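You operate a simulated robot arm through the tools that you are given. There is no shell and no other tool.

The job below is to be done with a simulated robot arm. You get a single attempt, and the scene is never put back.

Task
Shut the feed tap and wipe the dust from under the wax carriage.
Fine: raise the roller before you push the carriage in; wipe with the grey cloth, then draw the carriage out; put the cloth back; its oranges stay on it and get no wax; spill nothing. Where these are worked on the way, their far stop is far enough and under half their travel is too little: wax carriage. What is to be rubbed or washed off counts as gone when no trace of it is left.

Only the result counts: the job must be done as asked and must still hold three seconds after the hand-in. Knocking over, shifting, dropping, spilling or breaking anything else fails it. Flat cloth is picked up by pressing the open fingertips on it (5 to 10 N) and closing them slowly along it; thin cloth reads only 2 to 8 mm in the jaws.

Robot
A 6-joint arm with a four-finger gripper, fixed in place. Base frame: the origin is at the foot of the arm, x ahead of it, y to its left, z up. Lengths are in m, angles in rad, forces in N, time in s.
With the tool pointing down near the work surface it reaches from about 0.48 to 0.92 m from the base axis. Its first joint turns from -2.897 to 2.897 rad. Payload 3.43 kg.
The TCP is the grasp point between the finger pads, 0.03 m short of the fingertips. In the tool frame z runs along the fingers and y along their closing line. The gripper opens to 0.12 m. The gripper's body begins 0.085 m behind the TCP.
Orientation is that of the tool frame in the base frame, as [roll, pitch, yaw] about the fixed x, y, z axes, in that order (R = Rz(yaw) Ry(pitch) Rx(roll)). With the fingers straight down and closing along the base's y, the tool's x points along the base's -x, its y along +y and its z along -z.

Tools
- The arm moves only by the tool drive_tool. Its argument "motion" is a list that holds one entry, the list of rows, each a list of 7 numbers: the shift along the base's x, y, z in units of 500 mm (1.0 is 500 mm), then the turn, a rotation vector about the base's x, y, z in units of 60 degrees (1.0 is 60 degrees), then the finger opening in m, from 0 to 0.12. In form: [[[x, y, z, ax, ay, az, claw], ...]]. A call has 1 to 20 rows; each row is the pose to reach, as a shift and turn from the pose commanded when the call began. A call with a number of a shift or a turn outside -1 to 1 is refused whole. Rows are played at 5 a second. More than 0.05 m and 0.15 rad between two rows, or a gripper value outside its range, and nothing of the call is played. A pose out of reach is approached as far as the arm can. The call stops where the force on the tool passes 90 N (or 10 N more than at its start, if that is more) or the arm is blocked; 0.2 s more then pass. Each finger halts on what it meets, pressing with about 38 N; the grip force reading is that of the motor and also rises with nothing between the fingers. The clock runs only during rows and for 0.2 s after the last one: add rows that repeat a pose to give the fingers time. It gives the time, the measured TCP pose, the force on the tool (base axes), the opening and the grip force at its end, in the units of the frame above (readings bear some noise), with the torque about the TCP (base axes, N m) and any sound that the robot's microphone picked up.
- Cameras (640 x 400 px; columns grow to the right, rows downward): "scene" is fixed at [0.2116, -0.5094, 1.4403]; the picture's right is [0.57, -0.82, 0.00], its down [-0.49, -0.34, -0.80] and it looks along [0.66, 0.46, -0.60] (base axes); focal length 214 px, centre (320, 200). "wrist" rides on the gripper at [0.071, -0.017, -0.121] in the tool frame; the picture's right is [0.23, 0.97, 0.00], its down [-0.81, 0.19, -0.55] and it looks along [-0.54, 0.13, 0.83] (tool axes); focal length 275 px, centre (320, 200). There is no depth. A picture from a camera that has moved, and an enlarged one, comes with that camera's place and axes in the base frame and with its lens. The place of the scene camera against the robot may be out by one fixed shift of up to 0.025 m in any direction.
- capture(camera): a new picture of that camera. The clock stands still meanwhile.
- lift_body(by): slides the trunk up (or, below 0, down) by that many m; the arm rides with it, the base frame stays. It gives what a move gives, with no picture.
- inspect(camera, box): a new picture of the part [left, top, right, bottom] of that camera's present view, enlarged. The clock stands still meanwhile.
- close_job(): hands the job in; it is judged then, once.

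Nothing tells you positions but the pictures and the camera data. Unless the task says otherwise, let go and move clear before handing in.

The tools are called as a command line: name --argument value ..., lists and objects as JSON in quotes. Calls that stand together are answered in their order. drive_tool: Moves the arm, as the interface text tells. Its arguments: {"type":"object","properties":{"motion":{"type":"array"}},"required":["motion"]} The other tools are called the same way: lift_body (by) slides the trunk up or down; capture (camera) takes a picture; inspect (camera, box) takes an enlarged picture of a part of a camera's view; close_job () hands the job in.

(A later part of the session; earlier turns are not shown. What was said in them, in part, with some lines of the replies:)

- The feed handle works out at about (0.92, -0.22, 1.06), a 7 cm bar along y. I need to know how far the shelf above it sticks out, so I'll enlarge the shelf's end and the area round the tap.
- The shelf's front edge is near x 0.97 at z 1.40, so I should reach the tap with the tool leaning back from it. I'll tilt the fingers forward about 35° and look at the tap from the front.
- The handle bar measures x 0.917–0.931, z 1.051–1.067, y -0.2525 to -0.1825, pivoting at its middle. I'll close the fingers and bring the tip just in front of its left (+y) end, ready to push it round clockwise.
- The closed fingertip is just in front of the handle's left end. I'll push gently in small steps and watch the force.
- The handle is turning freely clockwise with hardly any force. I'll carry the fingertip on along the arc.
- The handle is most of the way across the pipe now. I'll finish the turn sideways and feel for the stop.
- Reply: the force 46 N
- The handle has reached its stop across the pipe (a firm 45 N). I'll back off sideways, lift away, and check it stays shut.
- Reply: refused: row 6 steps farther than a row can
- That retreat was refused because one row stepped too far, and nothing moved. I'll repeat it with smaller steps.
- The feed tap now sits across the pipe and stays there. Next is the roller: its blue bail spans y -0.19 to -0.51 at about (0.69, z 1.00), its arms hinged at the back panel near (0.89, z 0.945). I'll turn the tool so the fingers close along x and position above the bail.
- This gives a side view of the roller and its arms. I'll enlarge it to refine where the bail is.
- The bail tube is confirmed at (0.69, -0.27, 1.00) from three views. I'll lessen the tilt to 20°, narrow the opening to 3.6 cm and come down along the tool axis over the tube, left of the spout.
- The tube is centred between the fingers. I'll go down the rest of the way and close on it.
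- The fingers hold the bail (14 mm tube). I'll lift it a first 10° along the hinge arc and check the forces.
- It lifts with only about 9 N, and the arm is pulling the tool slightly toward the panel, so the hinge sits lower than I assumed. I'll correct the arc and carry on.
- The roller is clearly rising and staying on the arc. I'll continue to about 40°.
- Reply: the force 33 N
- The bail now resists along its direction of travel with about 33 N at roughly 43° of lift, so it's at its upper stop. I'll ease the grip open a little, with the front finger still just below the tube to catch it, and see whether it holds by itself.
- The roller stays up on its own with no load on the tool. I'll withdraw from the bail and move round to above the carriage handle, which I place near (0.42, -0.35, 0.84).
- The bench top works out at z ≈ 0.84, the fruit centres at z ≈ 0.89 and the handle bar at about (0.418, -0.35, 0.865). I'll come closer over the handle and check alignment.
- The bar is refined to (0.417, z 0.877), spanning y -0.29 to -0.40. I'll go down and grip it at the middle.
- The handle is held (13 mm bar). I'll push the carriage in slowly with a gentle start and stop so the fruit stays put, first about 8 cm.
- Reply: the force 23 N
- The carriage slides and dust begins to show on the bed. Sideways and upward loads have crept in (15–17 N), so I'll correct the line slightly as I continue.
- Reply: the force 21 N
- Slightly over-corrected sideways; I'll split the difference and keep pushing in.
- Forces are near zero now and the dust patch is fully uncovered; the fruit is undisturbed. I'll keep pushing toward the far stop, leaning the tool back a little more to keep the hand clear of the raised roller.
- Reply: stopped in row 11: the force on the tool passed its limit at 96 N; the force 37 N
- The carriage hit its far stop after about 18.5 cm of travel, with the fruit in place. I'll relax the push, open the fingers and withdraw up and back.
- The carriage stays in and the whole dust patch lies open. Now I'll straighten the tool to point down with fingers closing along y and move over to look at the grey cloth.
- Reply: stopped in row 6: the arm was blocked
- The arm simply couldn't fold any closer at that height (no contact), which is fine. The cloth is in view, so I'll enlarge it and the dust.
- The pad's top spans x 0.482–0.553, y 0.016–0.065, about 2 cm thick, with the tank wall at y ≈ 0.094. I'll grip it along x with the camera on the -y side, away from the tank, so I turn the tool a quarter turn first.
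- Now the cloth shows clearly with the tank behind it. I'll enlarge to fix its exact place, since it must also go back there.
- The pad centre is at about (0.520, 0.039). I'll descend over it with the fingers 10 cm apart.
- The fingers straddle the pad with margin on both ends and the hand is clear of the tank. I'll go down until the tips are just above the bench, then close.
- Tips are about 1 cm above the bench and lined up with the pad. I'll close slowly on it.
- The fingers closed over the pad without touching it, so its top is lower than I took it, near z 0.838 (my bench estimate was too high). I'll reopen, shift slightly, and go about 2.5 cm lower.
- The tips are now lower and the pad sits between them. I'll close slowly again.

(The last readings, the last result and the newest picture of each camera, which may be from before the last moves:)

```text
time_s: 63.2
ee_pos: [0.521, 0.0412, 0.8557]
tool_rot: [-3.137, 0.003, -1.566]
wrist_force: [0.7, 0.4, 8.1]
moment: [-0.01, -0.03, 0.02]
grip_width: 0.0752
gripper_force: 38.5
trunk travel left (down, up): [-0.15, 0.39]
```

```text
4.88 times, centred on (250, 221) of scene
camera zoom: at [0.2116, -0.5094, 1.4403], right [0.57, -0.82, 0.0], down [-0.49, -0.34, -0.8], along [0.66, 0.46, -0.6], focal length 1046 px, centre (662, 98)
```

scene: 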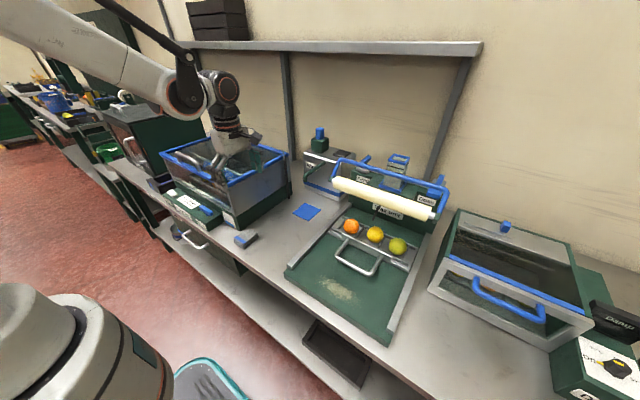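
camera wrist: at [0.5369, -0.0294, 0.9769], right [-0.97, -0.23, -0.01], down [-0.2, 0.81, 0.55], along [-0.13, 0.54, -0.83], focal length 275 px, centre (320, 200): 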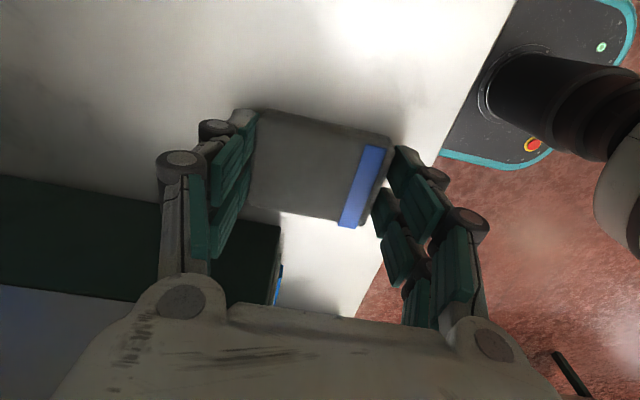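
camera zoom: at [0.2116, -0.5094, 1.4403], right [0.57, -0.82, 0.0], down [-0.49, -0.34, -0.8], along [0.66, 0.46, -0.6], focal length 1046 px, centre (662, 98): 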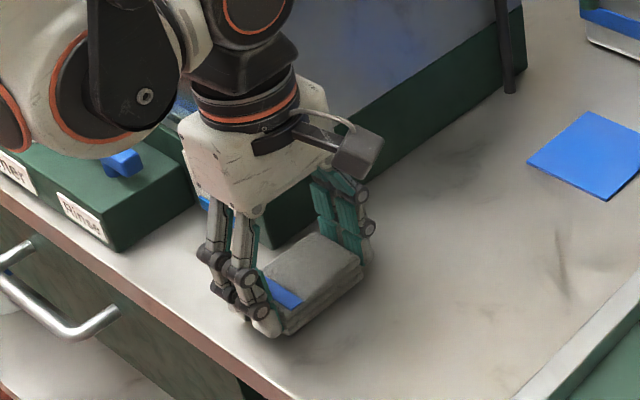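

The pad is gripped at 75 mm with 38 N. I'll lift it straight up, check it is secure, and carry it toward the dust at about (0.526, -0.35).

drive_tool --motion '[[[0.0, 0, 0.01, 0, 0, 0, 0.064], [0.0, 0, 0.03, 0, 0, 0, 0.064], [0.0, 0, 0.06, 0, 0, 0, 0.064], [0.0, 0, 0.1, 0, 0, 0, 0.064], [0.0, -0.03, 0.15, 0, 0, 0, 0.064], [0.0, -0.08, 0.2, 0, 0, 0, 0.064], [0.0, -0.14, 0.24, 0, 0, 0, 0.064], [0.0, -0.2, 0.24, 0, 0, 0, 0.064], [0.0, -0.2, 0.24, 0, 0, 0, 0.064]]]'

capture --camera "wrist"

capture --camera "scene"

```text
time_s: 65.2
ee_pos: [0.5204, -0.0604, 0.975]
tool_rot: [-3.136, 0.001, -1.568]
wrist_force: [0.3, -0.6, -0.9]
moment: [0.01, 0.01, 0.03]
grip_width: 0.0752
gripper_force: 38.0
trunk travel left (down, up): [-0.15, 0.39]
```

```text
taken
camera wrist: at [0.537, -0.1311, 1.0956], right [-0.97, -0.23, -0.01], down [-0.2, 0.81, 0.55], along [-0.13, 0.54, -0.83], focal length 275 px, centre (320, 200)
```

wrist: 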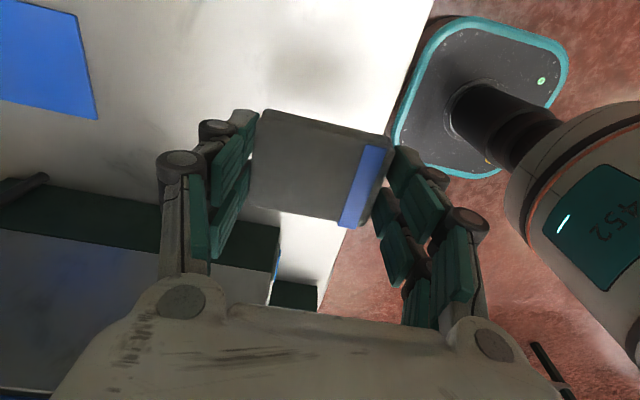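

```text
taken
```

scene: 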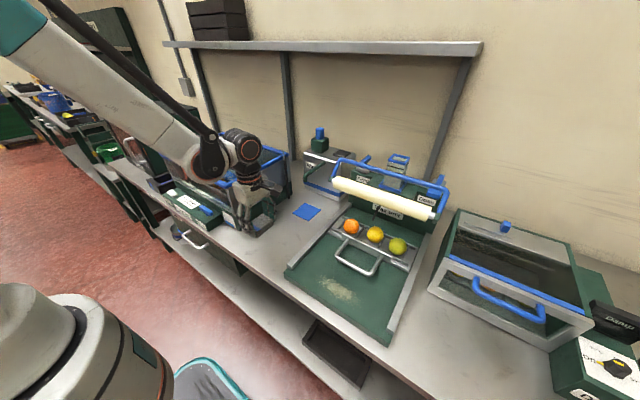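

The cloth is held level and securely. I'll carry it over the bed, left of the dust patch, and lower to just above the surface.

drive_tool --motion '[[[0.0, -0.06, 0.02, 0, 0, 0, 0.064], [0.003, -0.13, 0.03, 0, 0, 0, 0.064], [0.006, -0.2, 0.03, 0, 0, 0, 0.064], [0.008, -0.28, 0.03, 0, 0, 0, 0.064], [0.009, -0.34, 0.0, 0, 0, 0, 0.064], [0.009, -0.38, -0.05, 0, 0, 0, 0.064], [0.009, -0.38, -0.1, 0, 0, 0, 0.064], [0.009, -0.38, -0.12, 0, 0, 0, 0.064], [0.009, -0.38, -0.12, 0, 0, 0, 0.064]]]'

capture --camera "wrist"

inspect --camera "scene" --box '[260, 200, 420, 350]'

```text
time_s: 67.2
ee_pos: [0.525, -0.2496, 0.915]
tool_rot: [-3.136, 0.002, -1.567]
wrist_force: [0.8, 0.1, -0.7]
moment: [0.0, -0.02, -0.02]
grip_width: 0.0753
gripper_force: 38.2
trunk travel left (down, up): [-0.15, 0.39]
```

```text
taken
camera wrist: at [0.5418, -0.3211, 1.0361], right [-0.97, -0.23, -0.01], down [-0.2, 0.81, 0.55], along [-0.13, 0.54, -0.83], focal length 275 px, centre (320, 200)
```

wrist: 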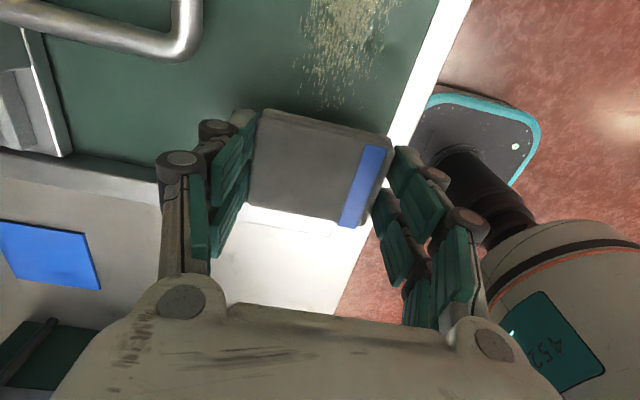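

```text
2.67 times, centred on (340, 275) of scene
camera zoom: at [0.2116, -0.5094, 1.4403], right [0.57, -0.82, 0.0], down [-0.49, -0.34, -0.8], along [0.66, 0.46, -0.6], focal length 572 px, centre (267, 0)
```

zoom: 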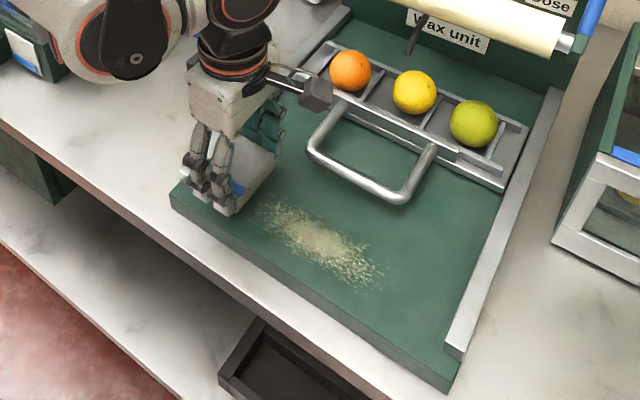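

The pad is over clean bed just left of the dust. I'll lower in small steps to find the surface by force.

drive_tool --motion '[[[0, 0, -0.01, 0, 0, 0, 0.064], [0, 0, -0.018, 0, 0, 0, 0.064], [0, 0, -0.024, 0, 0, 0, 0.064], [0, 0, -0.03, 0, 0, 0, 0.064], [0, 0, -0.03, 0, 0, 0, 0.064]]]'

```text
time_s: 68.4
ee_pos: [0.5254, -0.2489, 0.9001]
tool_rot: [-3.137, 0.004, -1.565]
wrist_force: [-0.6, 0.4, -1.5]
moment: [0.02, -0.02, -0.01]
grip_width: 0.0749
gripper_force: 38.0
trunk travel left (down, up): [-0.15, 0.39]
```

drive_tool --motion '[[[0, 0, -0.004, 0, 0, 0, 0.064], [0, 0, -0.008, 0, 0, 0, 0.064], [0, 0, -0.012, 0, 0, 0, 0.064], [0, 0, -0.012, 0, 0, 0, 0.064]]]'

```text
time_s: 69.4
ee_pos: [0.5262, -0.2491, 0.8958]
tool_rot: [-3.137, 0.002, -1.568]
wrist_force: [-0.5, -0.1, -1.1]
moment: [0.0, -0.01, -0.03]
grip_width: 0.0753
gripper_force: 38.4
trunk travel left (down, up): [-0.15, 0.39]
```

No contact yet at TCP z 0.896; going on in small steps.

drive_tool --motion '[[[0, 0, -0.004, 0, 0, 0, 0.064], [0, 0, -0.008, 0, 0, 0, 0.064], [0, 0, -0.008, 0, 0, 0, 0.064]]]'

drive_tool --motion '[[[0, 0, -0.004, 0, 0, 0, 0.064], [0, 0, -0.006, 0, 0, 0, 0.064], [0, 0, -0.006, 0, 0, 0, 0.064]]]'

```text
time_s: 70.2
ee_pos: [0.5254, -0.2486, 0.891]
tool_rot: [-3.136, 0.003, -1.567]
wrist_force: [-0.3, 0.0, -1.0]
moment: [0.01, 0.01, -0.02]
grip_width: 0.0751
gripper_force: 37.7
trunk travel left (down, up): [-0.15, 0.39]
```

```text
time_s: 71.0
ee_pos: [0.525, -0.2486, 0.8878]
tool_rot: [-3.137, 0.004, -1.566]
wrist_force: [-0.3, -0.2, 0.1]
moment: [0.03, 0.0, 0.01]
grip_width: 0.0752
gripper_force: 37.5
trunk travel left (down, up): [-0.15, 0.39]
```

inspect --camera "scene" --box '[280, 210, 360, 290]'

drive_tool --motion '[[[0, 0, -0.004, 0, 0, 0, 0.064], [0, 0, -0.006, 0, 0, 0, 0.064], [0, 0, -0.006, 0, 0, 0, 0.064]]]'

```text
5.00 times, centred on (320, 250) of scene
camera zoom: at [0.2116, -0.5094, 1.4403], right [0.57, -0.82, 0.0], down [-0.49, -0.34, -0.8], along [0.66, 0.46, -0.6], focal length 1072 px, centre (320, -50)
```

zoom: 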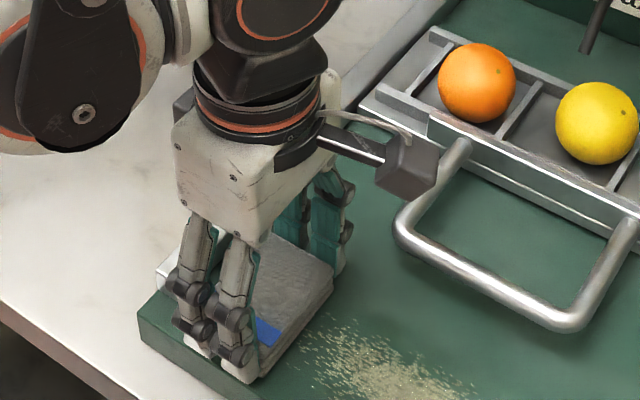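

```text
time_s: 71.8
ee_pos: [0.5236, -0.2484, 0.8864]
tool_rot: [-3.133, 0.002, -1.567]
wrist_force: [8.6, -5.9, 31.4]
moment: [0.02, 0.02, -0.04]
grip_width: 0.0756
gripper_force: 38.2
trunk travel left (down, up): [-0.15, 0.39]
```

The pad touches the bed at TCP z ≈ 0.8875, and 2–3 mm beyond that gives 31 N. I'll ease to about 10 N and make the first stroke along y through the dust.

drive_tool --motion '[[[0, 0, 0.0036, 0, 0, 0, 0.064], [0, -0.01, 0.0036, 0, 0, 0, 0.064], [0, -0.03, 0.0036, 0, 0, 0, 0.064], [0, -0.06, 0.0036, 0, 0, 0, 0.064], [0, -0.09, 0.0036, 0, 0, 0, 0.064], [0, -0.12, 0.0036, 0, 0, 0, 0.064], [0, -0.15, 0.0036, 0, 0, 0, 0.064], [0, -0.18, 0.0036, 0, 0, 0, 0.064], [0, -0.21, 0.0036, 0, 0, 0, 0.064], [0, -0.24, 0.0036, 0, 0, 0, 0.064], [0, -0.27, 0.0036, 0, 0, 0, 0.064], [0, -0.3, 0.0036, 0, 0, 0, 0.064], [0, -0.33, 0.0036, 0, 0, 0, 0.064], [0, -0.36, 0.0036, 0, 0, 0, 0.064], [0, -0.39, 0.0036, 0, 0, 0, 0.064], [0, -0.4, 0.0036, 0, 0, 0, 0.064], [0, -0.4, 0.0036, 0, 0, 0, 0.064]]]'

capture --camera "wrist"

inspect --camera "scene" --box '[260, 200, 420, 350]'

```text
time_s: 75.4
ee_pos: [0.5252, -0.4496, 0.8878]
tool_rot: [-3.135, 0.004, -1.567]
wrist_force: [0.0, 0.5, 0.8]
moment: [0.02, -0.03, -0.01]
grip_width: 0.0752
gripper_force: 37.9
trunk travel left (down, up): [-0.15, 0.39]
```

```text
taken
camera wrist: at [0.5414, -0.5204, 1.0073], right [-0.97, -0.23, -0.01], down [-0.2, 0.81, 0.55], along [-0.13, 0.54, -0.83], focal length 275 px, centre (320, 200)
```

wrist: 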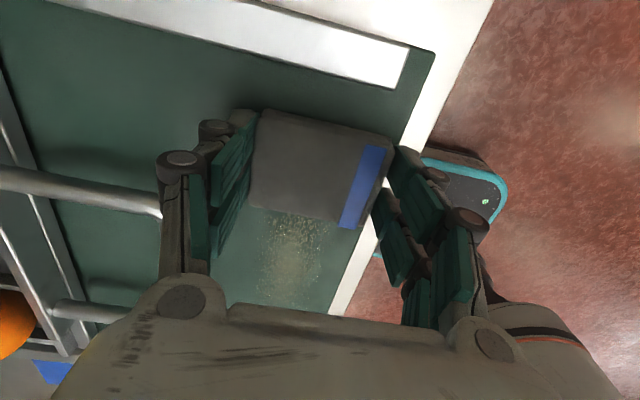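

```text
2.67 times, centred on (340, 275) of scene
camera zoom: at [0.2116, -0.5094, 1.4403], right [0.57, -0.82, 0.0], down [-0.49, -0.34, -0.8], along [0.66, 0.46, -0.6], focal length 572 px, centre (267, 0)
```

zoom: 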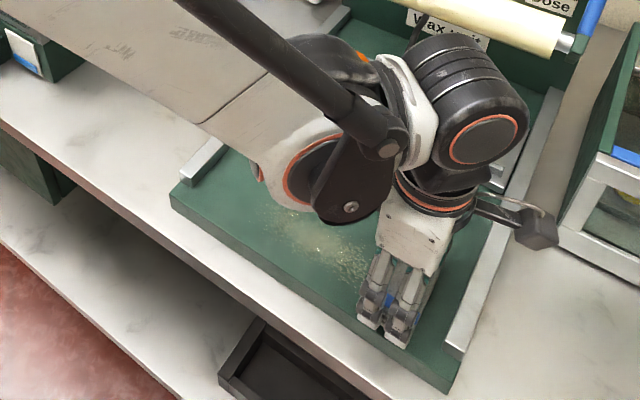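

The first stroke thinned the dust, but the contact went light by the end. I'll press a bit more and stroke back.

drive_tool --motion '[[[0, 0, -0.003, 0, 0, 0, 0.064], [0, 0.01, -0.004, 0, 0, 0, 0.064], [0, 0.03, -0.004, 0, 0, 0, 0.064], [0, 0.06, -0.004, 0, 0, 0, 0.064], [0, 0.09, -0.004, 0, 0, 0, 0.064], [0, 0.12, -0.004, 0, 0, 0, 0.064], [0, 0.15, -0.004, 0, 0, 0, 0.064], [0, 0.18, -0.004, 0, 0, 0, 0.064], [0, 0.21, -0.004, 0, 0, 0, 0.064], [0, 0.24, -0.004, 0, 0, 0, 0.064], [0, 0.27, -0.004, 0, 0, 0, 0.064], [0, 0.3, -0.004, 0, 0, 0, 0.064], [0, 0.33, -0.004, 0, 0, 0, 0.064], [0, 0.36, -0.004, 0, 0, 0, 0.064], [0, 0.39, -0.004, 0, 0, 0, 0.064], [0, 0.4, -0.004, 0, 0, 0, 0.064]]]'

capture --camera "wrist"

inspect --camera "scene" --box '[260, 200, 420, 350]'

```text
time_s: 78.8
ee_pos: [0.5234, -0.2502, 0.8853]
tool_rot: [-3.136, 0.004, -1.567]
wrist_force: [0.3, -9.6, 21.9]
moment: [-0.3, -0.09, -0.08]
grip_width: 0.0753
gripper_force: 38.2
trunk travel left (down, up): [-0.15, 0.39]
```

```text
taken
camera wrist: at [0.5401, -0.3205, 1.0064], right [-0.97, -0.23, -0.01], down [-0.2, 0.81, 0.55], along [-0.12, 0.54, -0.83], focal length 275 px, centre (320, 200)
```

wrist: 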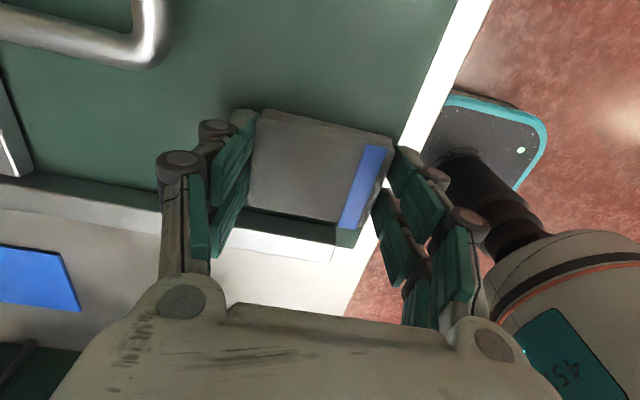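

```text
2.67 times, centred on (340, 275) of scene
camera zoom: at [0.2116, -0.5094, 1.4403], right [0.57, -0.82, 0.0], down [-0.49, -0.34, -0.8], along [0.66, 0.46, -0.6], focal length 572 px, centre (267, 0)
```

zoom: 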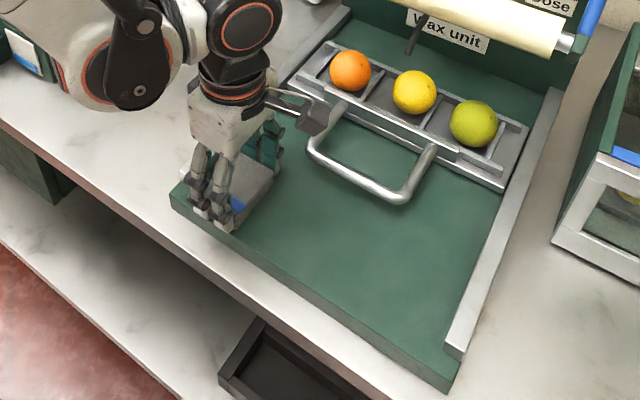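

The dust appears to be gone after the return stroke. I'll look closely for any trace.

inspect --camera "scene" --box '[310, 250, 400, 320]'

inspect --camera "wrist" --box '[200, 0, 470, 130]'

```text
5.71 times, centred on (355, 285) of scene
camera zoom: at [0.2116, -0.5094, 1.4403], right [0.57, -0.82, 0.0], down [-0.49, -0.34, -0.8], along [0.66, 0.46, -0.6], focal length 1226 px, centre (120, -286)
```

zoom: 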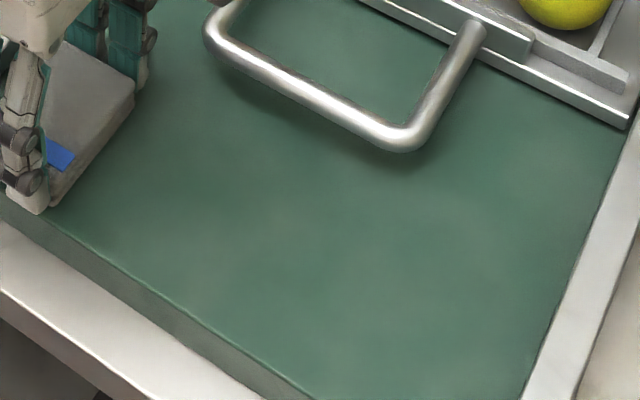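

```text
2.37 times, centred on (335, 65) of wrist
camera zoom: at [0.5401, -0.3205, 1.0064], right [-0.97, -0.23, -0.01], down [-0.2, 0.81, 0.55], along [-0.12, 0.54, -0.83], focal length 652 px, centre (284, 520)
```

zoom: 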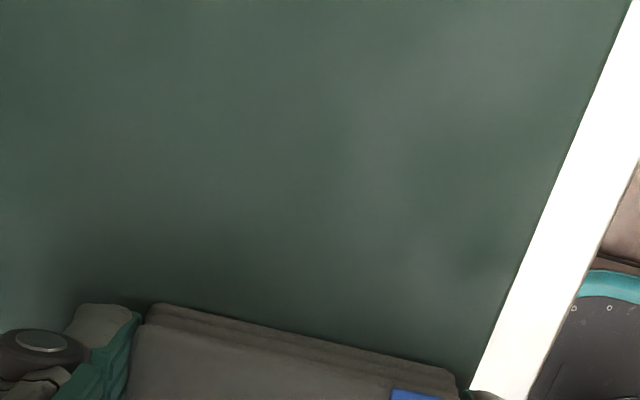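

No trace is visible. To be sure, I'll make two more passes, offset slightly to the back and front.

drive_tool --motion '[[[0.014, 0, 0, 0, 0, 0, 0.064], [0.028, -0.01, 0, 0, 0, 0, 0.064], [0.028, -0.03, 0, 0, 0, 0, 0.064], [0.028, -0.06, 0, 0, 0, 0, 0.064], [0.028, -0.09, 0, 0, 0, 0, 0.064], [0.028, -0.12, 0, 0, 0, 0, 0.064], [0.028, -0.15, 0, 0, 0, 0, 0.064], [0.028, -0.18, 0, 0, 0, 0, 0.064], [0.028, -0.21, 0, 0, 0, 0, 0.064], [0.028, -0.24, 0, 0, 0, 0, 0.064], [0.028, -0.27, 0, 0, 0, 0, 0.064], [0.028, -0.3, 0, 0, 0, 0, 0.064], [0.028, -0.33, 0, 0, 0, 0, 0.064], [0.028, -0.36, 0, 0, 0, 0, 0.064], [0.028, -0.39, 0, 0, 0, 0, 0.064], [0.028, -0.41, 0, 0, 0, 0, 0.064]]]'

drive_tool --motion '[[[-0.02, 0, 0, 0, 0, 0, 0.064], [-0.04, 0, 0, 0, 0, 0, 0.064], [-0.056, 0.01, 0, 0, 0, 0, 0.064], [-0.056, 0.03, 0, 0, 0, 0, 0.064], [-0.056, 0.06, 0, 0, 0, 0, 0.064], [-0.056, 0.09, 0, 0, 0, 0, 0.064], [-0.056, 0.12, 0, 0, 0, 0, 0.064], [-0.056, 0.15, 0, 0, 0, 0, 0.064], [-0.056, 0.18, 0, 0, 0, 0, 0.064], [-0.056, 0.21, 0, 0, 0, 0, 0.064], [-0.056, 0.24, 0, 0, 0, 0, 0.064], [-0.056, 0.27, 0, 0, 0, 0, 0.064], [-0.056, 0.3, 0, 0, 0, 0, 0.064], [-0.056, 0.33, 0, 0, 0, 0, 0.064], [-0.056, 0.36, 0, 0, 0, 0, 0.064], [-0.056, 0.39, 0, 0, 0, 0, 0.064], [-0.056, 0.4, 0, 0, 0, 0, 0.064]]]'

capture --camera "wrist"

inspect --camera "scene" --box '[260, 200, 420, 350]'

```text
time_s: 82.2
ee_pos: [0.5392, -0.4543, 0.8846]
tool_rot: [-3.136, 0.004, -1.567]
wrist_force: [-1.2, 2.5, 5.6]
moment: [-0.01, -0.12, 0.04]
grip_width: 0.0753
gripper_force: 38.3
trunk travel left (down, up): [-0.15, 0.39]
```

```text
time_s: 85.8
ee_pos: [0.51, -0.2548, 0.8855]
tool_rot: [-3.137, 0.002, -1.569]
wrist_force: [0.1, -9.1, 19.6]
moment: [-0.25, 0.02, -0.03]
grip_width: 0.0753
gripper_force: 37.4
trunk travel left (down, up): [-0.15, 0.39]
```

```text
taken
camera wrist: at [0.5266, -0.3255, 1.0062], right [-0.97, -0.23, -0.01], down [-0.2, 0.81, 0.55], along [-0.12, 0.54, -0.83], focal length 275 px, centre (320, 200)
```

wrist: 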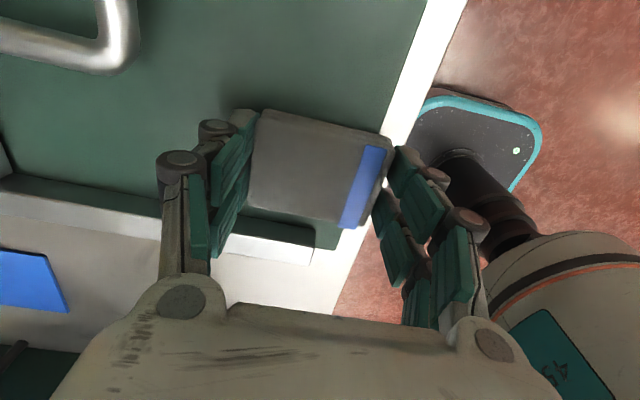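

```text
2.67 times, centred on (340, 275) of scene
camera zoom: at [0.2116, -0.5094, 1.4403], right [0.57, -0.82, 0.0], down [-0.49, -0.34, -0.8], along [0.66, 0.46, -0.6], focal length 572 px, centre (267, 0)
```

zoom: 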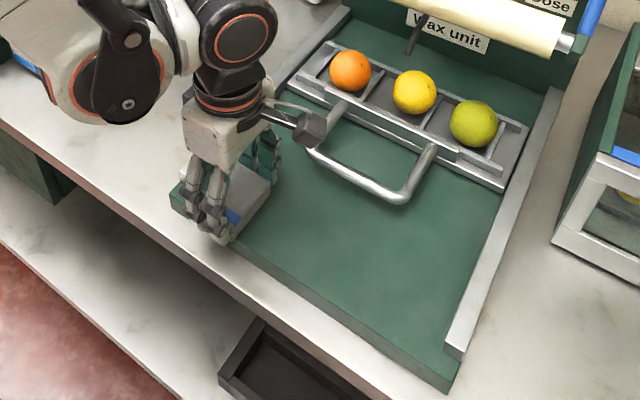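

The bed is clean. Now I'll lift the cloth and carry it back to where I picked it up, stopping just above the bench.

drive_tool --motion '[[[0.0, 0, 0.03, 0, 0, 0, 0.064], [0.0, 0, 0.08, 0, 0, 0, 0.064], [0.0, 0.02, 0.14, 0, 0, 0, 0.064], [0.002, 0.08, 0.18, 0, 0, 0, 0.064], [0.004, 0.16, 0.18, 0, 0, 0, 0.064], [0.006, 0.24, 0.18, 0, 0, 0, 0.064], [0.008, 0.32, 0.18, 0, 0, 0, 0.064], [0.01, 0.4, 0.18, 0, 0, 0, 0.064], [0.013, 0.48, 0.18, 0, 0, 0, 0.064], [0.016, 0.55, 0.16, 0, 0, 0, 0.064], [0.019, 0.59, 0.12, 0, 0, 0, 0.064], [0.019, 0.59, 0.06, 0, 0, 0, 0.064], [0.019, 0.59, 0.0, 0, 0, 0, 0.064], [0.019, 0.59, -0.03, 0, 0, 0, 0.064], [0.019, 0.59, -0.044, 0, 0, 0, 0.064], [0.019, 0.59, -0.044, 0, 0, 0, 0.064]]]'

capture --camera "wrist"

inspect --camera "scene" --box '[200, 180, 300, 262]'

```text
time_s: 89.2
ee_pos: [0.5218, 0.0393, 0.8617]
tool_rot: [-3.135, 0.004, -1.567]
wrist_force: [0.0, 1.1, -0.6]
moment: [0.0, -0.01, 0.04]
grip_width: 0.0755
gripper_force: 38.0
trunk travel left (down, up): [-0.15, 0.39]
```

```text
taken
camera wrist: at [0.5382, -0.0303, 0.9833], right [-0.97, -0.23, -0.01], down [-0.2, 0.81, 0.55], along [-0.13, 0.54, -0.83], focal length 275 px, centre (320, 200)
```

wrist: 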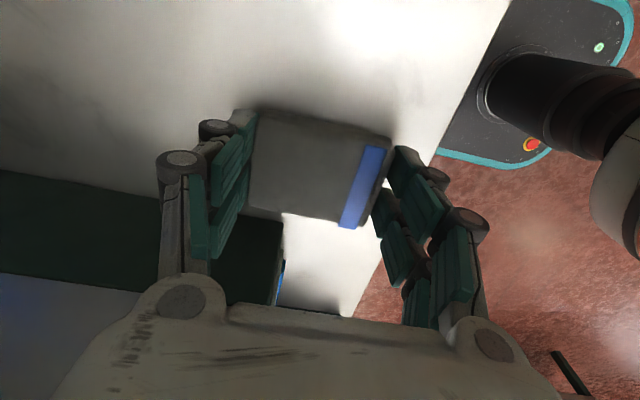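

```text
4.88 times, centred on (250, 221) of scene
camera zoom: at [0.2116, -0.5094, 1.4403], right [0.57, -0.82, 0.0], down [-0.49, -0.34, -0.8], along [0.66, 0.46, -0.6], focal length 1046 px, centre (662, 98)
```

zoom: 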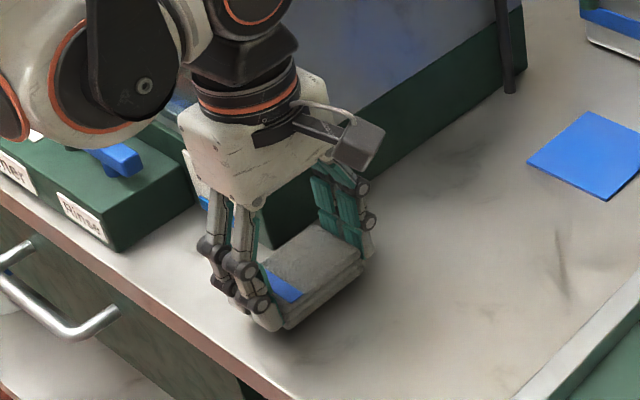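

The cloth is right over its old spot and about 5 mm up. I'll lower it onto the bench gently.

drive_tool --motion '[[[-0.001, 0.002, -0.004, 0, 0, 0, 0.064], [-0.001, 0.002, -0.008, 0, 0, 0, 0.064], [-0.001, 0.002, -0.0105, 0, 0, 0, 0.064], [-0.001, 0.002, -0.0105, 0, 0, 0, 0.064]]]'

```text
time_s: 90.2
ee_pos: [0.5197, 0.0428, 0.8583]
tool_rot: [-3.136, 0.003, -1.568]
wrist_force: [-0.9, 0.3, -0.9]
moment: [0.0, -0.03, 0.05]
grip_width: 0.0751
gripper_force: 37.6
trunk travel left (down, up): [-0.15, 0.39]
```

drive_tool --motion '[[[0, 0, -0.002, 0, 0, 0, 0.064], [0, 0, -0.004, 0, 0, 0, 0.064], [0, 0, -0.004, 0, 0, 0, 0.064]]]'

```text
time_s: 91.0
ee_pos: [0.521, 0.0419, 0.8553]
tool_rot: [-3.136, 0.003, -1.567]
wrist_force: [1.4, 0.6, 3.1]
moment: [-0.06, -0.04, 0.01]
grip_width: 0.0752
gripper_force: 37.8
trunk travel left (down, up): [-0.15, 0.39]
```

The cloth rests on the bench with light contact. I'll open slowly and lift straight off.

drive_tool --motion '[[[0, 0, 0, 0, 0, 0, 0.074], [0, 0, 0, 0, 0, 0, 0.08], [0, 0, 0, 0, 0, 0, 0.09], [0, 0, 0, 0, 0, 0, 0.1], [0, 0, 0, 0, 0, 0, 0.104], [0, 0, 0.02, 0, 0, 0, 0.104], [0, 0, 0.06, 0, 0, 0, 0.104], [0, -0.02, 0.12, 0, 0, 0, 0.104], [0.01, -0.06, 0.2, 0, 0, 0, 0.104], [0.02, -0.12, 0.27, 0, 0, 0, 0.104], [0.02, -0.2, 0.3, 0, 0, 0, 0.104], [0.02, -0.2, 0.3, 0, 0, 0, 0.104]]]'

capture --camera "wrist"

capture --camera "scene"

inspect --camera "scene" --box '[200, 200, 300, 262]'

```text
time_s: 93.6
ee_pos: [0.5271, -0.0584, 1.0035]
tool_rot: [-3.136, 0.004, -1.568]
wrist_force: [0.3, -1.0, 0.3]
moment: [0.05, 0.03, -0.02]
grip_width: 0.1041
gripper_force: 0.2
trunk travel left (down, up): [-0.15, 0.39]
```

```text
taken
camera wrist: at [0.544, -0.1301, 1.1239], right [-0.97, -0.23, -0.01], down [-0.2, 0.81, 0.55], along [-0.13, 0.54, -0.83], focal length 275 px, centre (320, 200)
```

wrist: 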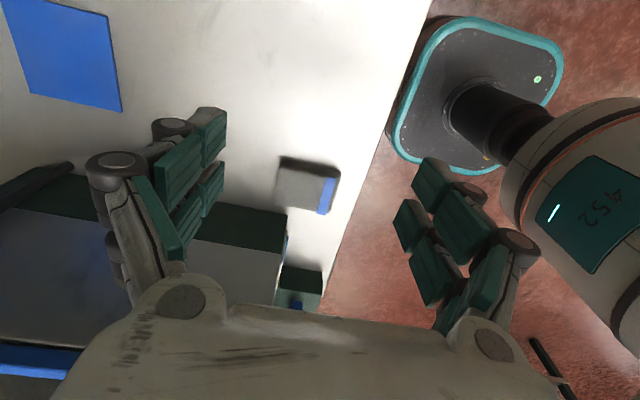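

```text
taken
```

scene: 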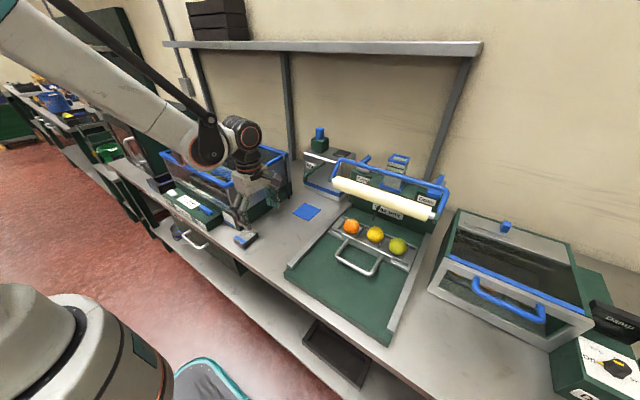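

```text
6.40 times, centred on (250, 231) of scene
camera zoom: at [0.2116, -0.5094, 1.4403], right [0.57, -0.82, 0.0], down [-0.49, -0.34, -0.8], along [0.66, 0.46, -0.6], focal length 1373 px, centre (768, 2)
```

zoom: 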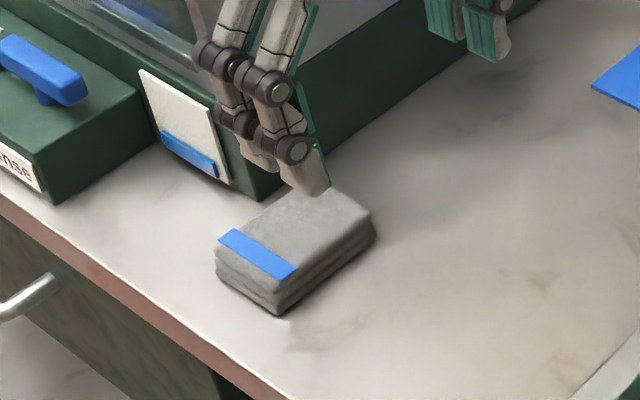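

The cloth is back exactly where it was. Now I'll lean the tool forward 30° and move over the carriage handle, which sits at about (0.604, -0.35, 0.878).

drive_tool --motion '[[[0.0, -0.07, 0.0, 0, -0.06, 0, 0.1], [0.005, -0.15, 0.0, 0, -0.12, 0, 0.08], [0.01, -0.23, 0.0, 0, -0.18, 0, 0.06], [0.016, -0.31, 0.0, 0, -0.25, 0, 0.034], [0.024, -0.39, 0.0, 0, -0.32, 0, 0.034], [0.032, -0.47, -0.01, 0, -0.39, 0, 0.034], [0.042, -0.54, -0.03, 0, -0.45, 0, 0.034], [0.052, -0.583, -0.06, 0, -0.5, 0, 0.034], [0.052, -0.583, -0.075, 0, -0.5, 0, 0.034], [0.052, -0.583, -0.075, 0, -0.5, 0, 0.034]]]'

capture --camera "wrist"

inspect --camera "scene" --box '[260, 160, 460, 300]'

```text
time_s: 95.8
ee_pos: [0.5562, -0.3506, 0.9678]
tool_rot: [-2.611, 0.002, -1.567]
wrist_force: [0.4, -0.1, -0.1]
moment: [-0.01, -0.01, 0.04]
grip_width: 0.034
gripper_force: 0.0
trunk travel left (down, up): [-0.15, 0.39]
```

```text
taken
camera wrist: at [0.5107, -0.4229, 1.0806], right [-0.84, -0.23, -0.49], down [-0.45, 0.81, 0.38], along [0.31, 0.54, -0.78], focal length 275 px, centre (320, 200)
```

wrist: 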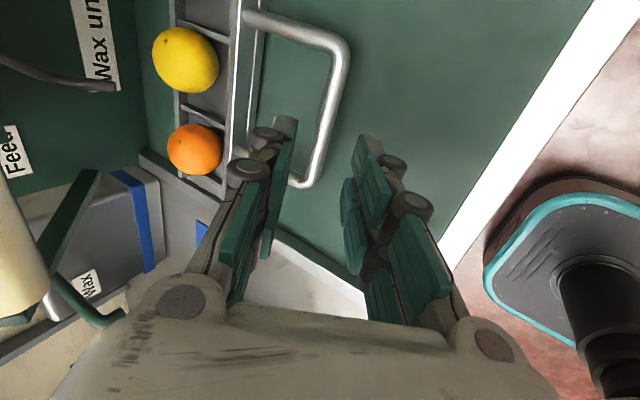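

```text
2.86 times, centred on (360, 230) of scene
camera zoom: at [0.2116, -0.5094, 1.4403], right [0.57, -0.82, 0.0], down [-0.49, -0.34, -0.8], along [0.66, 0.46, -0.6], focal length 613 px, centre (206, 114)
```

zoom: 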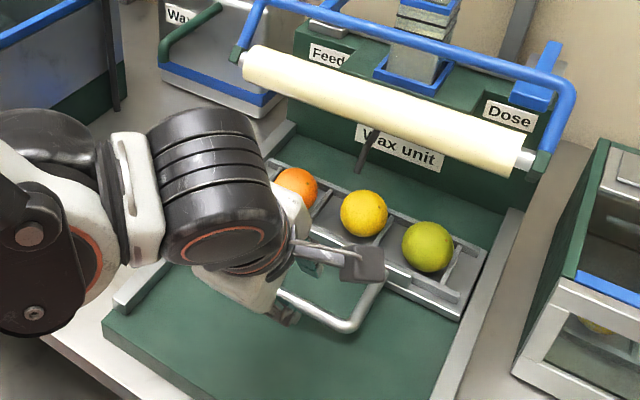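

The bar is at x ≈ 0.606. I'll approach along the tool axis with a narrower opening, gripping a bit shallower to stay off the clean bed, and close on it.

drive_tool --motion '[[[0.02, 0, -0.037, 0, 0, 0, 0.03], [0.041, 0, -0.074, 0, 0, 0, 0.03], [0.062, 0, -0.111, 0, 0, 0, 0.03], [0.082, 0, -0.148, 0, 0, 0, 0.03], [0.082, 0, -0.148, 0, 0, 0, 0.03]]]'

capture --camera "wrist"

```text
time_s: 97.0
ee_pos: [0.5969, -0.3488, 0.8922]
tool_rot: [-2.615, 0.002, -1.567]
wrist_force: [0.9, -0.1, 0.5]
moment: [0.01, -0.01, -0.01]
grip_width: 0.03
gripper_force: 0.1
trunk travel left (down, up): [-0.15, 0.39]
```

```text
taken
camera wrist: at [0.5516, -0.4203, 1.0061], right [-0.84, -0.23, -0.49], down [-0.45, 0.81, 0.38], along [0.31, 0.54, -0.78], focal length 275 px, centre (320, 200)
```

wrist: 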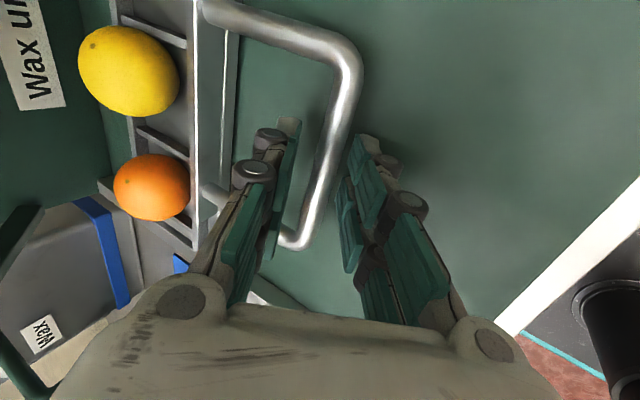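

The bar is between the fingertips. Closing on it.

drive_tool --motion '[[[0, 0, 0, 0, 0, 0, 0.024], [0, 0, 0, 0, 0, 0, 0.018], [0, 0, 0, 0, 0, 0, 0.012], [0, 0, 0, 0, 0, 0, 0.006], [0, 0, 0, 0, 0, 0, 0.006]]]'

capture --camera "wrist"

```text
time_s: 98.2
ee_pos: [0.5962, -0.3486, 0.8943]
tool_rot: [-2.616, 0.0, -1.566]
wrist_force: [-9.7, 2.5, -10.8]
moment: [-0.09, 0.25, 0.17]
grip_width: 0.015
gripper_force: 8.3
trunk travel left (down, up): [-0.15, 0.39]
```

```text
taken
camera wrist: at [0.5509, -0.4203, 1.0062], right [-0.84, -0.23, -0.49], down [-0.45, 0.81, 0.38], along [0.31, 0.54, -0.78], focal length 275 px, centre (320, 200)
```

wrist: 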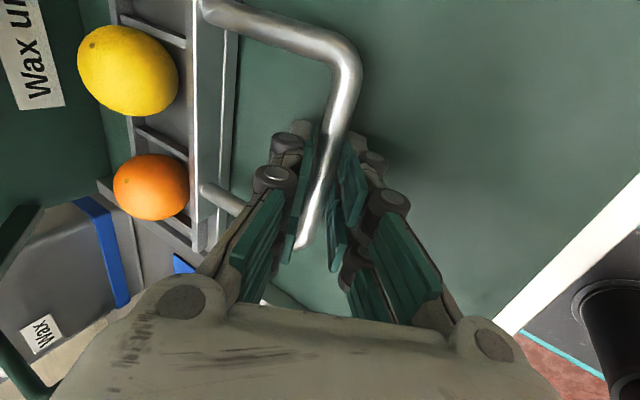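

Gripped, with a slight off-centre load. I'll ease that and then draw the carriage out slowly, the first half of the way.

drive_tool --motion '[[[-0.001, 0, -0.001, 0, 0, 0, 0.006], [-0.003, 0, -0.002, 0, 0, 0, 0.006], [-0.005, 0, -0.002, 0, 0, 0, 0.006], [-0.009, 0, -0.002, 0, 0, 0, 0.006], [-0.015, 0, -0.002, 0, 0, 0, 0.006], [-0.024, 0, -0.002, 0, 0, 0, 0.006], [-0.034, 0.001, -0.002, 0, 0, 0, 0.006], [-0.044, 0.001, -0.002, 0, 0, 0, 0.006], [-0.054, 0.001, -0.002, 0, 0, 0, 0.006], [-0.064, 0.001, -0.002, 0, 0, 0, 0.006], [-0.074, 0.001, -0.002, 0, 0, 0, 0.006], [-0.084, 0.001, -0.002, 0, 0, 0, 0.006], [-0.094, 0.001, -0.002, 0, 0, 0, 0.006], [-0.104, 0.001, -0.002, 0, 0, 0, 0.006], [-0.114, 0.001, -0.002, 0, 0, 0, 0.006], [-0.122, 0.001, -0.002, 0, 0, 0, 0.006], [-0.128, 0.001, -0.002, 0, 0, 0, 0.006], [-0.132, 0.001, -0.002, 0, 0, 0, 0.006], [-0.134, 0.001, -0.002, 0, 0, 0, 0.006]]]'

capture --camera "wrist"

capture --camera "scene"

```text
time_s: 102.2
ee_pos: [0.5296, -0.3505, 0.8933]
tool_rot: [-2.614, -0.001, -1.566]
wrist_force: [1.2, 2.1, -7.9]
moment: [-1.33, 0.04, 0.33]
grip_width: 0.0132
gripper_force: 45.1
trunk travel left (down, up): [-0.15, 0.39]
```

```text
taken
camera wrist: at [0.4836, -0.4203, 1.0058], right [-0.84, -0.23, -0.49], down [-0.45, 0.81, 0.38], along [0.31, 0.54, -0.78], focal length 275 px, centre (320, 200)
```

wrist: 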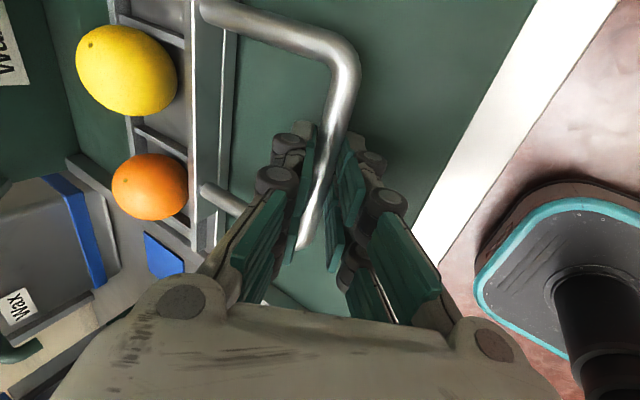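

```text
taken
```

scene: 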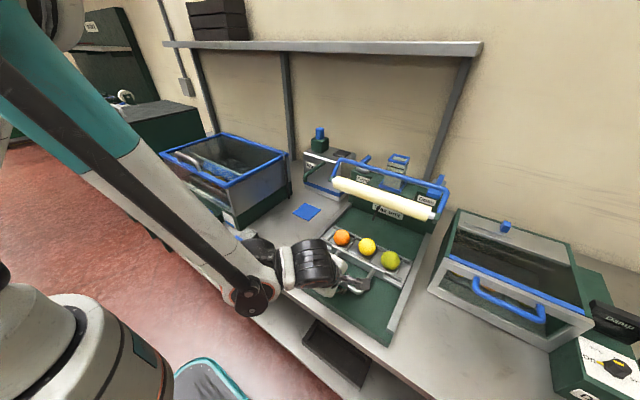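

The carriage follows smoothly and the fruit stays put. I'll draw it on nearly to its original place, reducing the tilt so the arm stays within its inner reach.

drive_tool --motion '[[[-0.002, 0, 0, 0, 0.01, 0, 0.006], [-0.006, 0, 0, 0, 0.025, 0, 0.006], [-0.012, 0, 0, 0, 0.04, 0, 0.006], [-0.02, 0, 0.0005, 0, 0.055, 0, 0.006], [-0.03, 0, 0.001, 0, 0.07, 0, 0.006], [-0.042, 0, 0.001, 0, 0.085, 0, 0.006], [-0.056, 0.001, 0.0015, 0, 0.1, 0, 0.006], [-0.07, 0.001, 0.0015, 0, 0.115, 0, 0.006], [-0.084, 0.001, 0.002, 0, 0.13, 0, 0.006], [-0.098, 0.001, 0.002, 0, 0.145, 0, 0.006], [-0.112, 0.001, 0.002, 0, 0.16, 0, 0.006], [-0.126, 0.002, 0.0025, 0, 0.175, 0, 0.006], [-0.14, 0.002, 0.0025, 0, 0.19, 0, 0.006], [-0.154, 0.002, 0.0025, 0, 0.2, 0, 0.006], [-0.168, 0.002, 0.003, 0, 0.21, 0, 0.006], [-0.182, 0.002, 0.003, 0, 0.22, 0, 0.006], [-0.196, 0.002, 0.003, 0, 0.23, 0, 0.006], [-0.208, 0.002, 0.003, 0, 0.24, 0, 0.006], [-0.216, 0.002, 0.003, 0, 0.25, 0, 0.006], [-0.22, 0.002, 0.003, 0, 0.25, 0, 0.006]]]'

capture --camera "wrist"

capture --camera "scene"

```text
time_s: 106.4
ee_pos: [0.4189, -0.3489, 0.8951]
tool_rot: [-2.875, 0.002, -1.567]
wrist_force: [-0.4, -11.3, 3.3]
moment: [0.37, 0.05, 1.4]
grip_width: 0.0136
gripper_force: 45.0
trunk travel left (down, up): [-0.15, 0.39]
```

```text
taken
camera wrist: at [0.4049, -0.4201, 1.0159], right [-0.94, -0.23, -0.26], down [-0.33, 0.81, 0.49], along [0.09, 0.54, -0.84], focal length 275 px, centre (320, 200)
```

wrist: 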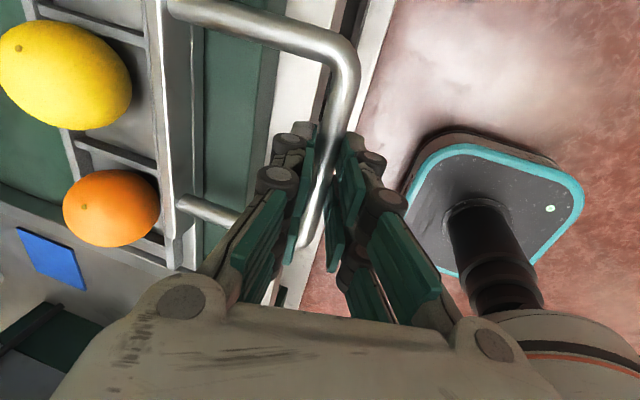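

```text
taken
```

scene: 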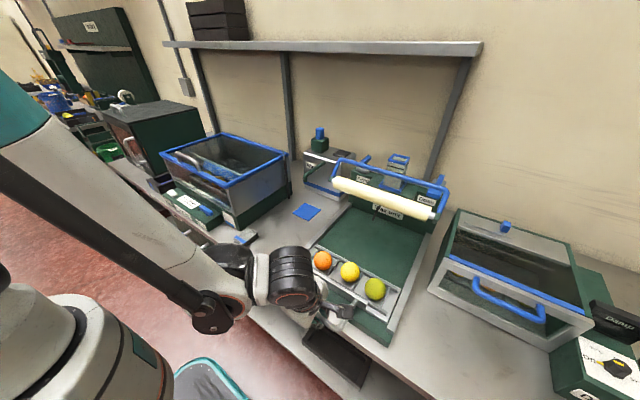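

Almost out: the bar is at x ≈ 0.424 against its original 0.418. I'll finish the last few millimetres gently to the front stop.

drive_tool --motion '[[[-0.003, -0.001, 0, 0, 0, 0, 0.006], [-0.006, -0.002, 0, 0, 0, 0, 0.006], [-0.009, -0.002, 0, 0, 0, 0, 0.006], [-0.012, -0.002, 0, 0, 0, 0, 0.006], [-0.013, -0.002, 0, 0, 0, 0, 0.006], [-0.013, -0.002, 0, 0, 0, 0, 0.006]]]'

inspect --camera "scene" --box '[270, 220, 430, 345]'

```text
time_s: 107.8
ee_pos: [0.413, -0.3478, 0.8943]
tool_rot: [-2.872, 0.001, -1.566]
wrist_force: [0.4, -13.1, 31.7]
moment: [-0.24, -0.19, 1.13]
grip_width: 0.0136
gripper_force: 45.0
trunk travel left (down, up): [-0.15, 0.39]
```

```text
3.20 times, centred on (350, 282) of scene
camera zoom: at [0.2116, -0.5094, 1.4403], right [0.57, -0.82, 0.0], down [-0.49, -0.34, -0.8], along [0.66, 0.46, -0.6], focal length 686 px, centre (224, -64)
```

zoom: 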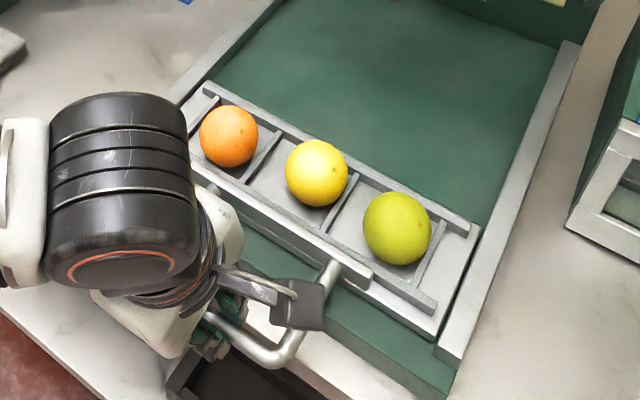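

The carriage is back to within about 2 mm of its original spot. I'll relieve the vertical load and pull a few more millimetres to feel the front stop.

drive_tool --motion '[[[0, 0, 0.003, 0, 0, 0, 0.006], [-0.002, 0, 0.004, 0, 0, 0, 0.006], [-0.004, -0.001, 0.004, 0, 0, 0, 0.006], [-0.006, -0.001, 0.004, 0, 0, 0, 0.006], [-0.008, -0.001, 0.004, 0, 0, 0, 0.006], [-0.008, -0.001, 0.004, 0, 0, 0, 0.006]]]'

```text
time_s: 109.2
ee_pos: [0.4113, -0.349, 0.897]
tool_rot: [-2.876, 0.004, -1.567]
wrist_force: [4.4, 9.6, -31.4]
moment: [0.15, 0.06, 1.02]
grip_width: 0.0135
gripper_force: 44.8
trunk travel left (down, up): [-0.15, 0.39]
```

drive_tool --motion '[[[0, 0, -0.002, 0, 0, 0, 0.006], [-0.002, 0, -0.002, 0, 0, 0, 0.006], [-0.005, 0, -0.002, 0, 0, 0, 0.006], [-0.008, 0, -0.002, 0, 0, 0, 0.006], [-0.008, 0, -0.002, 0, 0, 0, 0.006]]]'

inspect --camera "scene" --box '[270, 220, 470, 345]'

```text
time_s: 110.4
ee_pos: [0.4103, -0.3483, 0.8954]
tool_rot: [-2.873, 0.0, -1.565]
wrist_force: [50.5, 10.2, 1.4]
moment: [-0.48, -0.98, 0.96]
grip_width: 0.0136
gripper_force: 44.9
trunk travel left (down, up): [-0.15, 0.39]
```

```text
3.20 times, centred on (370, 282) of scene
camera zoom: at [0.2116, -0.5094, 1.4403], right [0.57, -0.82, 0.0], down [-0.49, -0.34, -0.8], along [0.66, 0.46, -0.6], focal length 686 px, centre (160, -64)
```

zoom: 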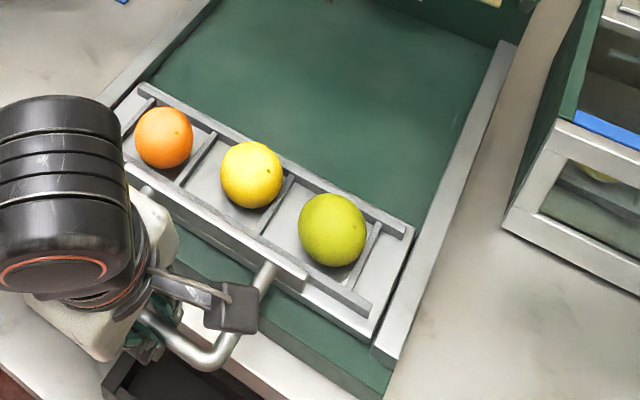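

The front stop is reached (50 N) and the carriage and fruit look exactly as at the start. I'll relax, open, and withdraw upward.

drive_tool --motion '[[[0.004, 0, 0, 0, 0, 0, 0.006], [0.007, 0, 0, 0, 0, 0, 0.008], [0.007, 0, 0, 0, 0, 0, 0.018], [0.007, 0, 0, 0, 0, 0, 0.034], [0.007, 0, 0, 0, 0, 0, 0.034], [-0.001, 0, 0.03, 0, 0, 0, 0.034], [-0.013, 0, 0.075, 0, 0, 0, 0.034], [-0.018, 0, 0.13, 0, 0, 0, 0.034], [-0.01, 0, 0.2, 0, 0, 0, 0.034], [0.01, 0.02, 0.28, 0, 0, 0, 0.034], [0.05, 0.06, 0.36, 0, 0, 0, 0.034], [0.1, 0.1, 0.42, 0, 0, 0, 0.034], [0.14, 0.14, 0.48, 0, 0, 0, 0.034], [0.14, 0.14, 0.48, 0, 0, 0, 0.034]]]'

capture --camera "scene"

capture --camera "wrist"

```text
time_s: 113.4
ee_pos: [0.4759, -0.281, 1.1349]
tool_rot: [-2.874, 0.005, -1.566]
wrist_force: [-0.2, 1.2, 0.7]
moment: [-0.06, -0.04, 0.0]
grip_width: 0.0339
gripper_force: 0.0
trunk travel left (down, up): [-0.15, 0.39]
```

```text
taken
```

scene: 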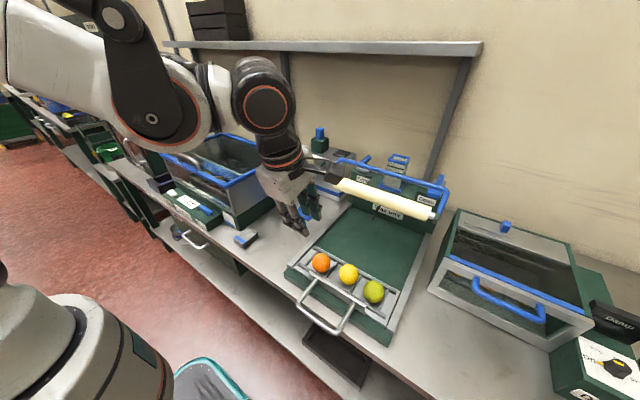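

```text
taken
camera wrist: at [0.46, -0.3514, 1.2559], right [-0.94, -0.23, -0.26], down [-0.33, 0.81, 0.48], along [0.09, 0.54, -0.84], focal length 275 px, centre (320, 200)
```

wrist: 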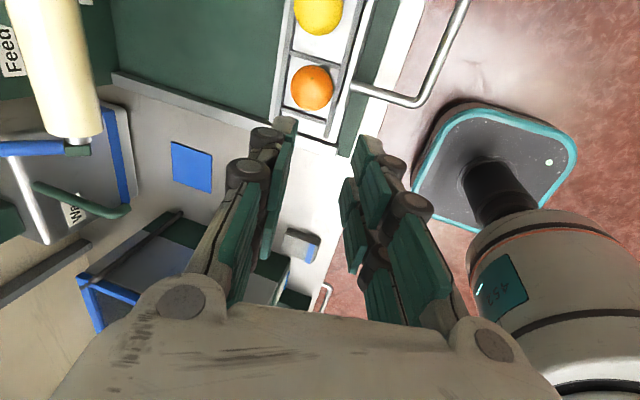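

The arm is clear. I'll check each item once more close up before handing in.

inspect --camera "scene" --box '[310, 140, 470, 240]'

inspect --camera "scene" --box '[270, 220, 430, 350]'

inspect --camera "scene" --box '[200, 200, 300, 262]'

```text
4.00 times, centred on (390, 190) of scene
camera zoom: at [0.2116, -0.5094, 1.4403], right [0.57, -0.82, 0.0], down [-0.49, -0.34, -0.8], along [0.66, 0.46, -0.6], focal length 858 px, centre (40, 240)
```

zoom: 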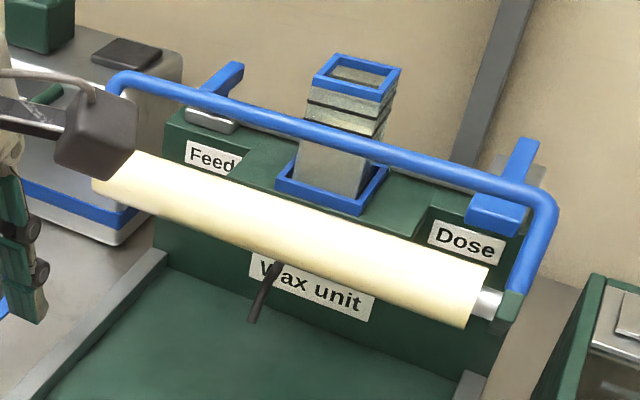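

```text
3.08 times, centred on (350, 285) of scene
camera zoom: at [0.2116, -0.5094, 1.4403], right [0.57, -0.82, 0.0], down [-0.49, -0.34, -0.8], along [0.66, 0.46, -0.6], focal length 660 px, centre (228, -62)
```

zoom: 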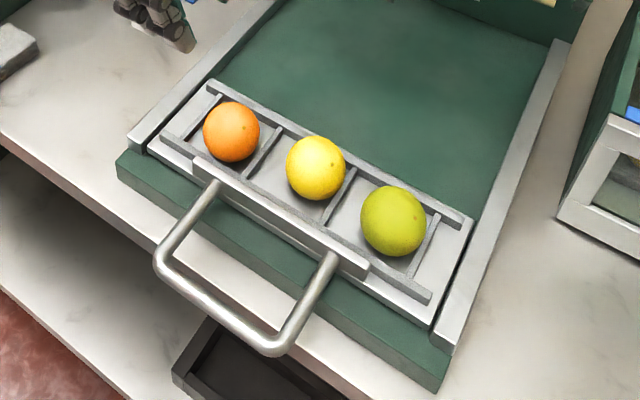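

```text
6.40 times, centred on (250, 231) of scene
camera zoom: at [0.2116, -0.5094, 1.4403], right [0.57, -0.82, 0.0], down [-0.49, -0.34, -0.8], along [0.66, 0.46, -0.6], focal length 1373 px, centre (768, 2)
```

zoom: 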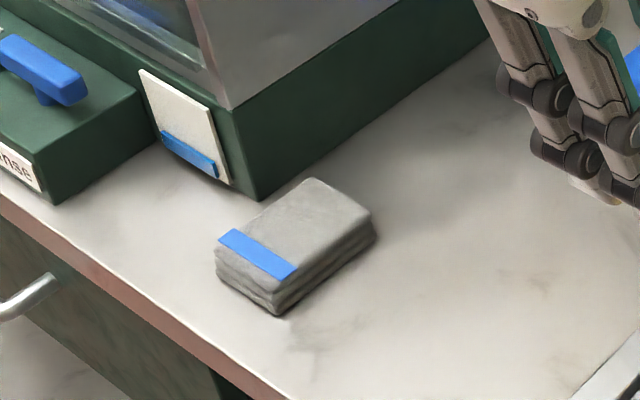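

The close-ups confirm each item:
- The feed tap sits across its pipe.
- The roller is up.
- The bed was wiped with no visible dust left.
- The cloth is back in its place.
- The carriage is out at its stop with all three fruits on it and no wax on them.

The arm is clear and holding nothing, so I'm handing in.

close_job

```text
The job is handed in.
```

The feed tap is shut, the dust under the wax carriage is wiped away, and I've handed the job in. I don't have the judge's result.

- **Feed tap:** the handle is turned a quarter turn clockwise against its stop, across the pipe, and it stayed there.
- **Roller:** I raised it to its upper stop before moving the carriage. It holds up by itself, and I left it raised.
- **Carriage and fruit:** I pushed the carriage in about 18.5 cm to its far stop, then drew it back out to its front stop after wiping. All three fruits stayed on it and never touched the roller.
- **Dust:** I wiped the patch with the grey cloth in four passes. No trace shows in the close-up pictures.
- **Cloth:** it is back where it started; the before and after pictures match.

Nothing was knocked over, shifted or spilled that I could see. The gripper was empty and clear of everything at hand-in.
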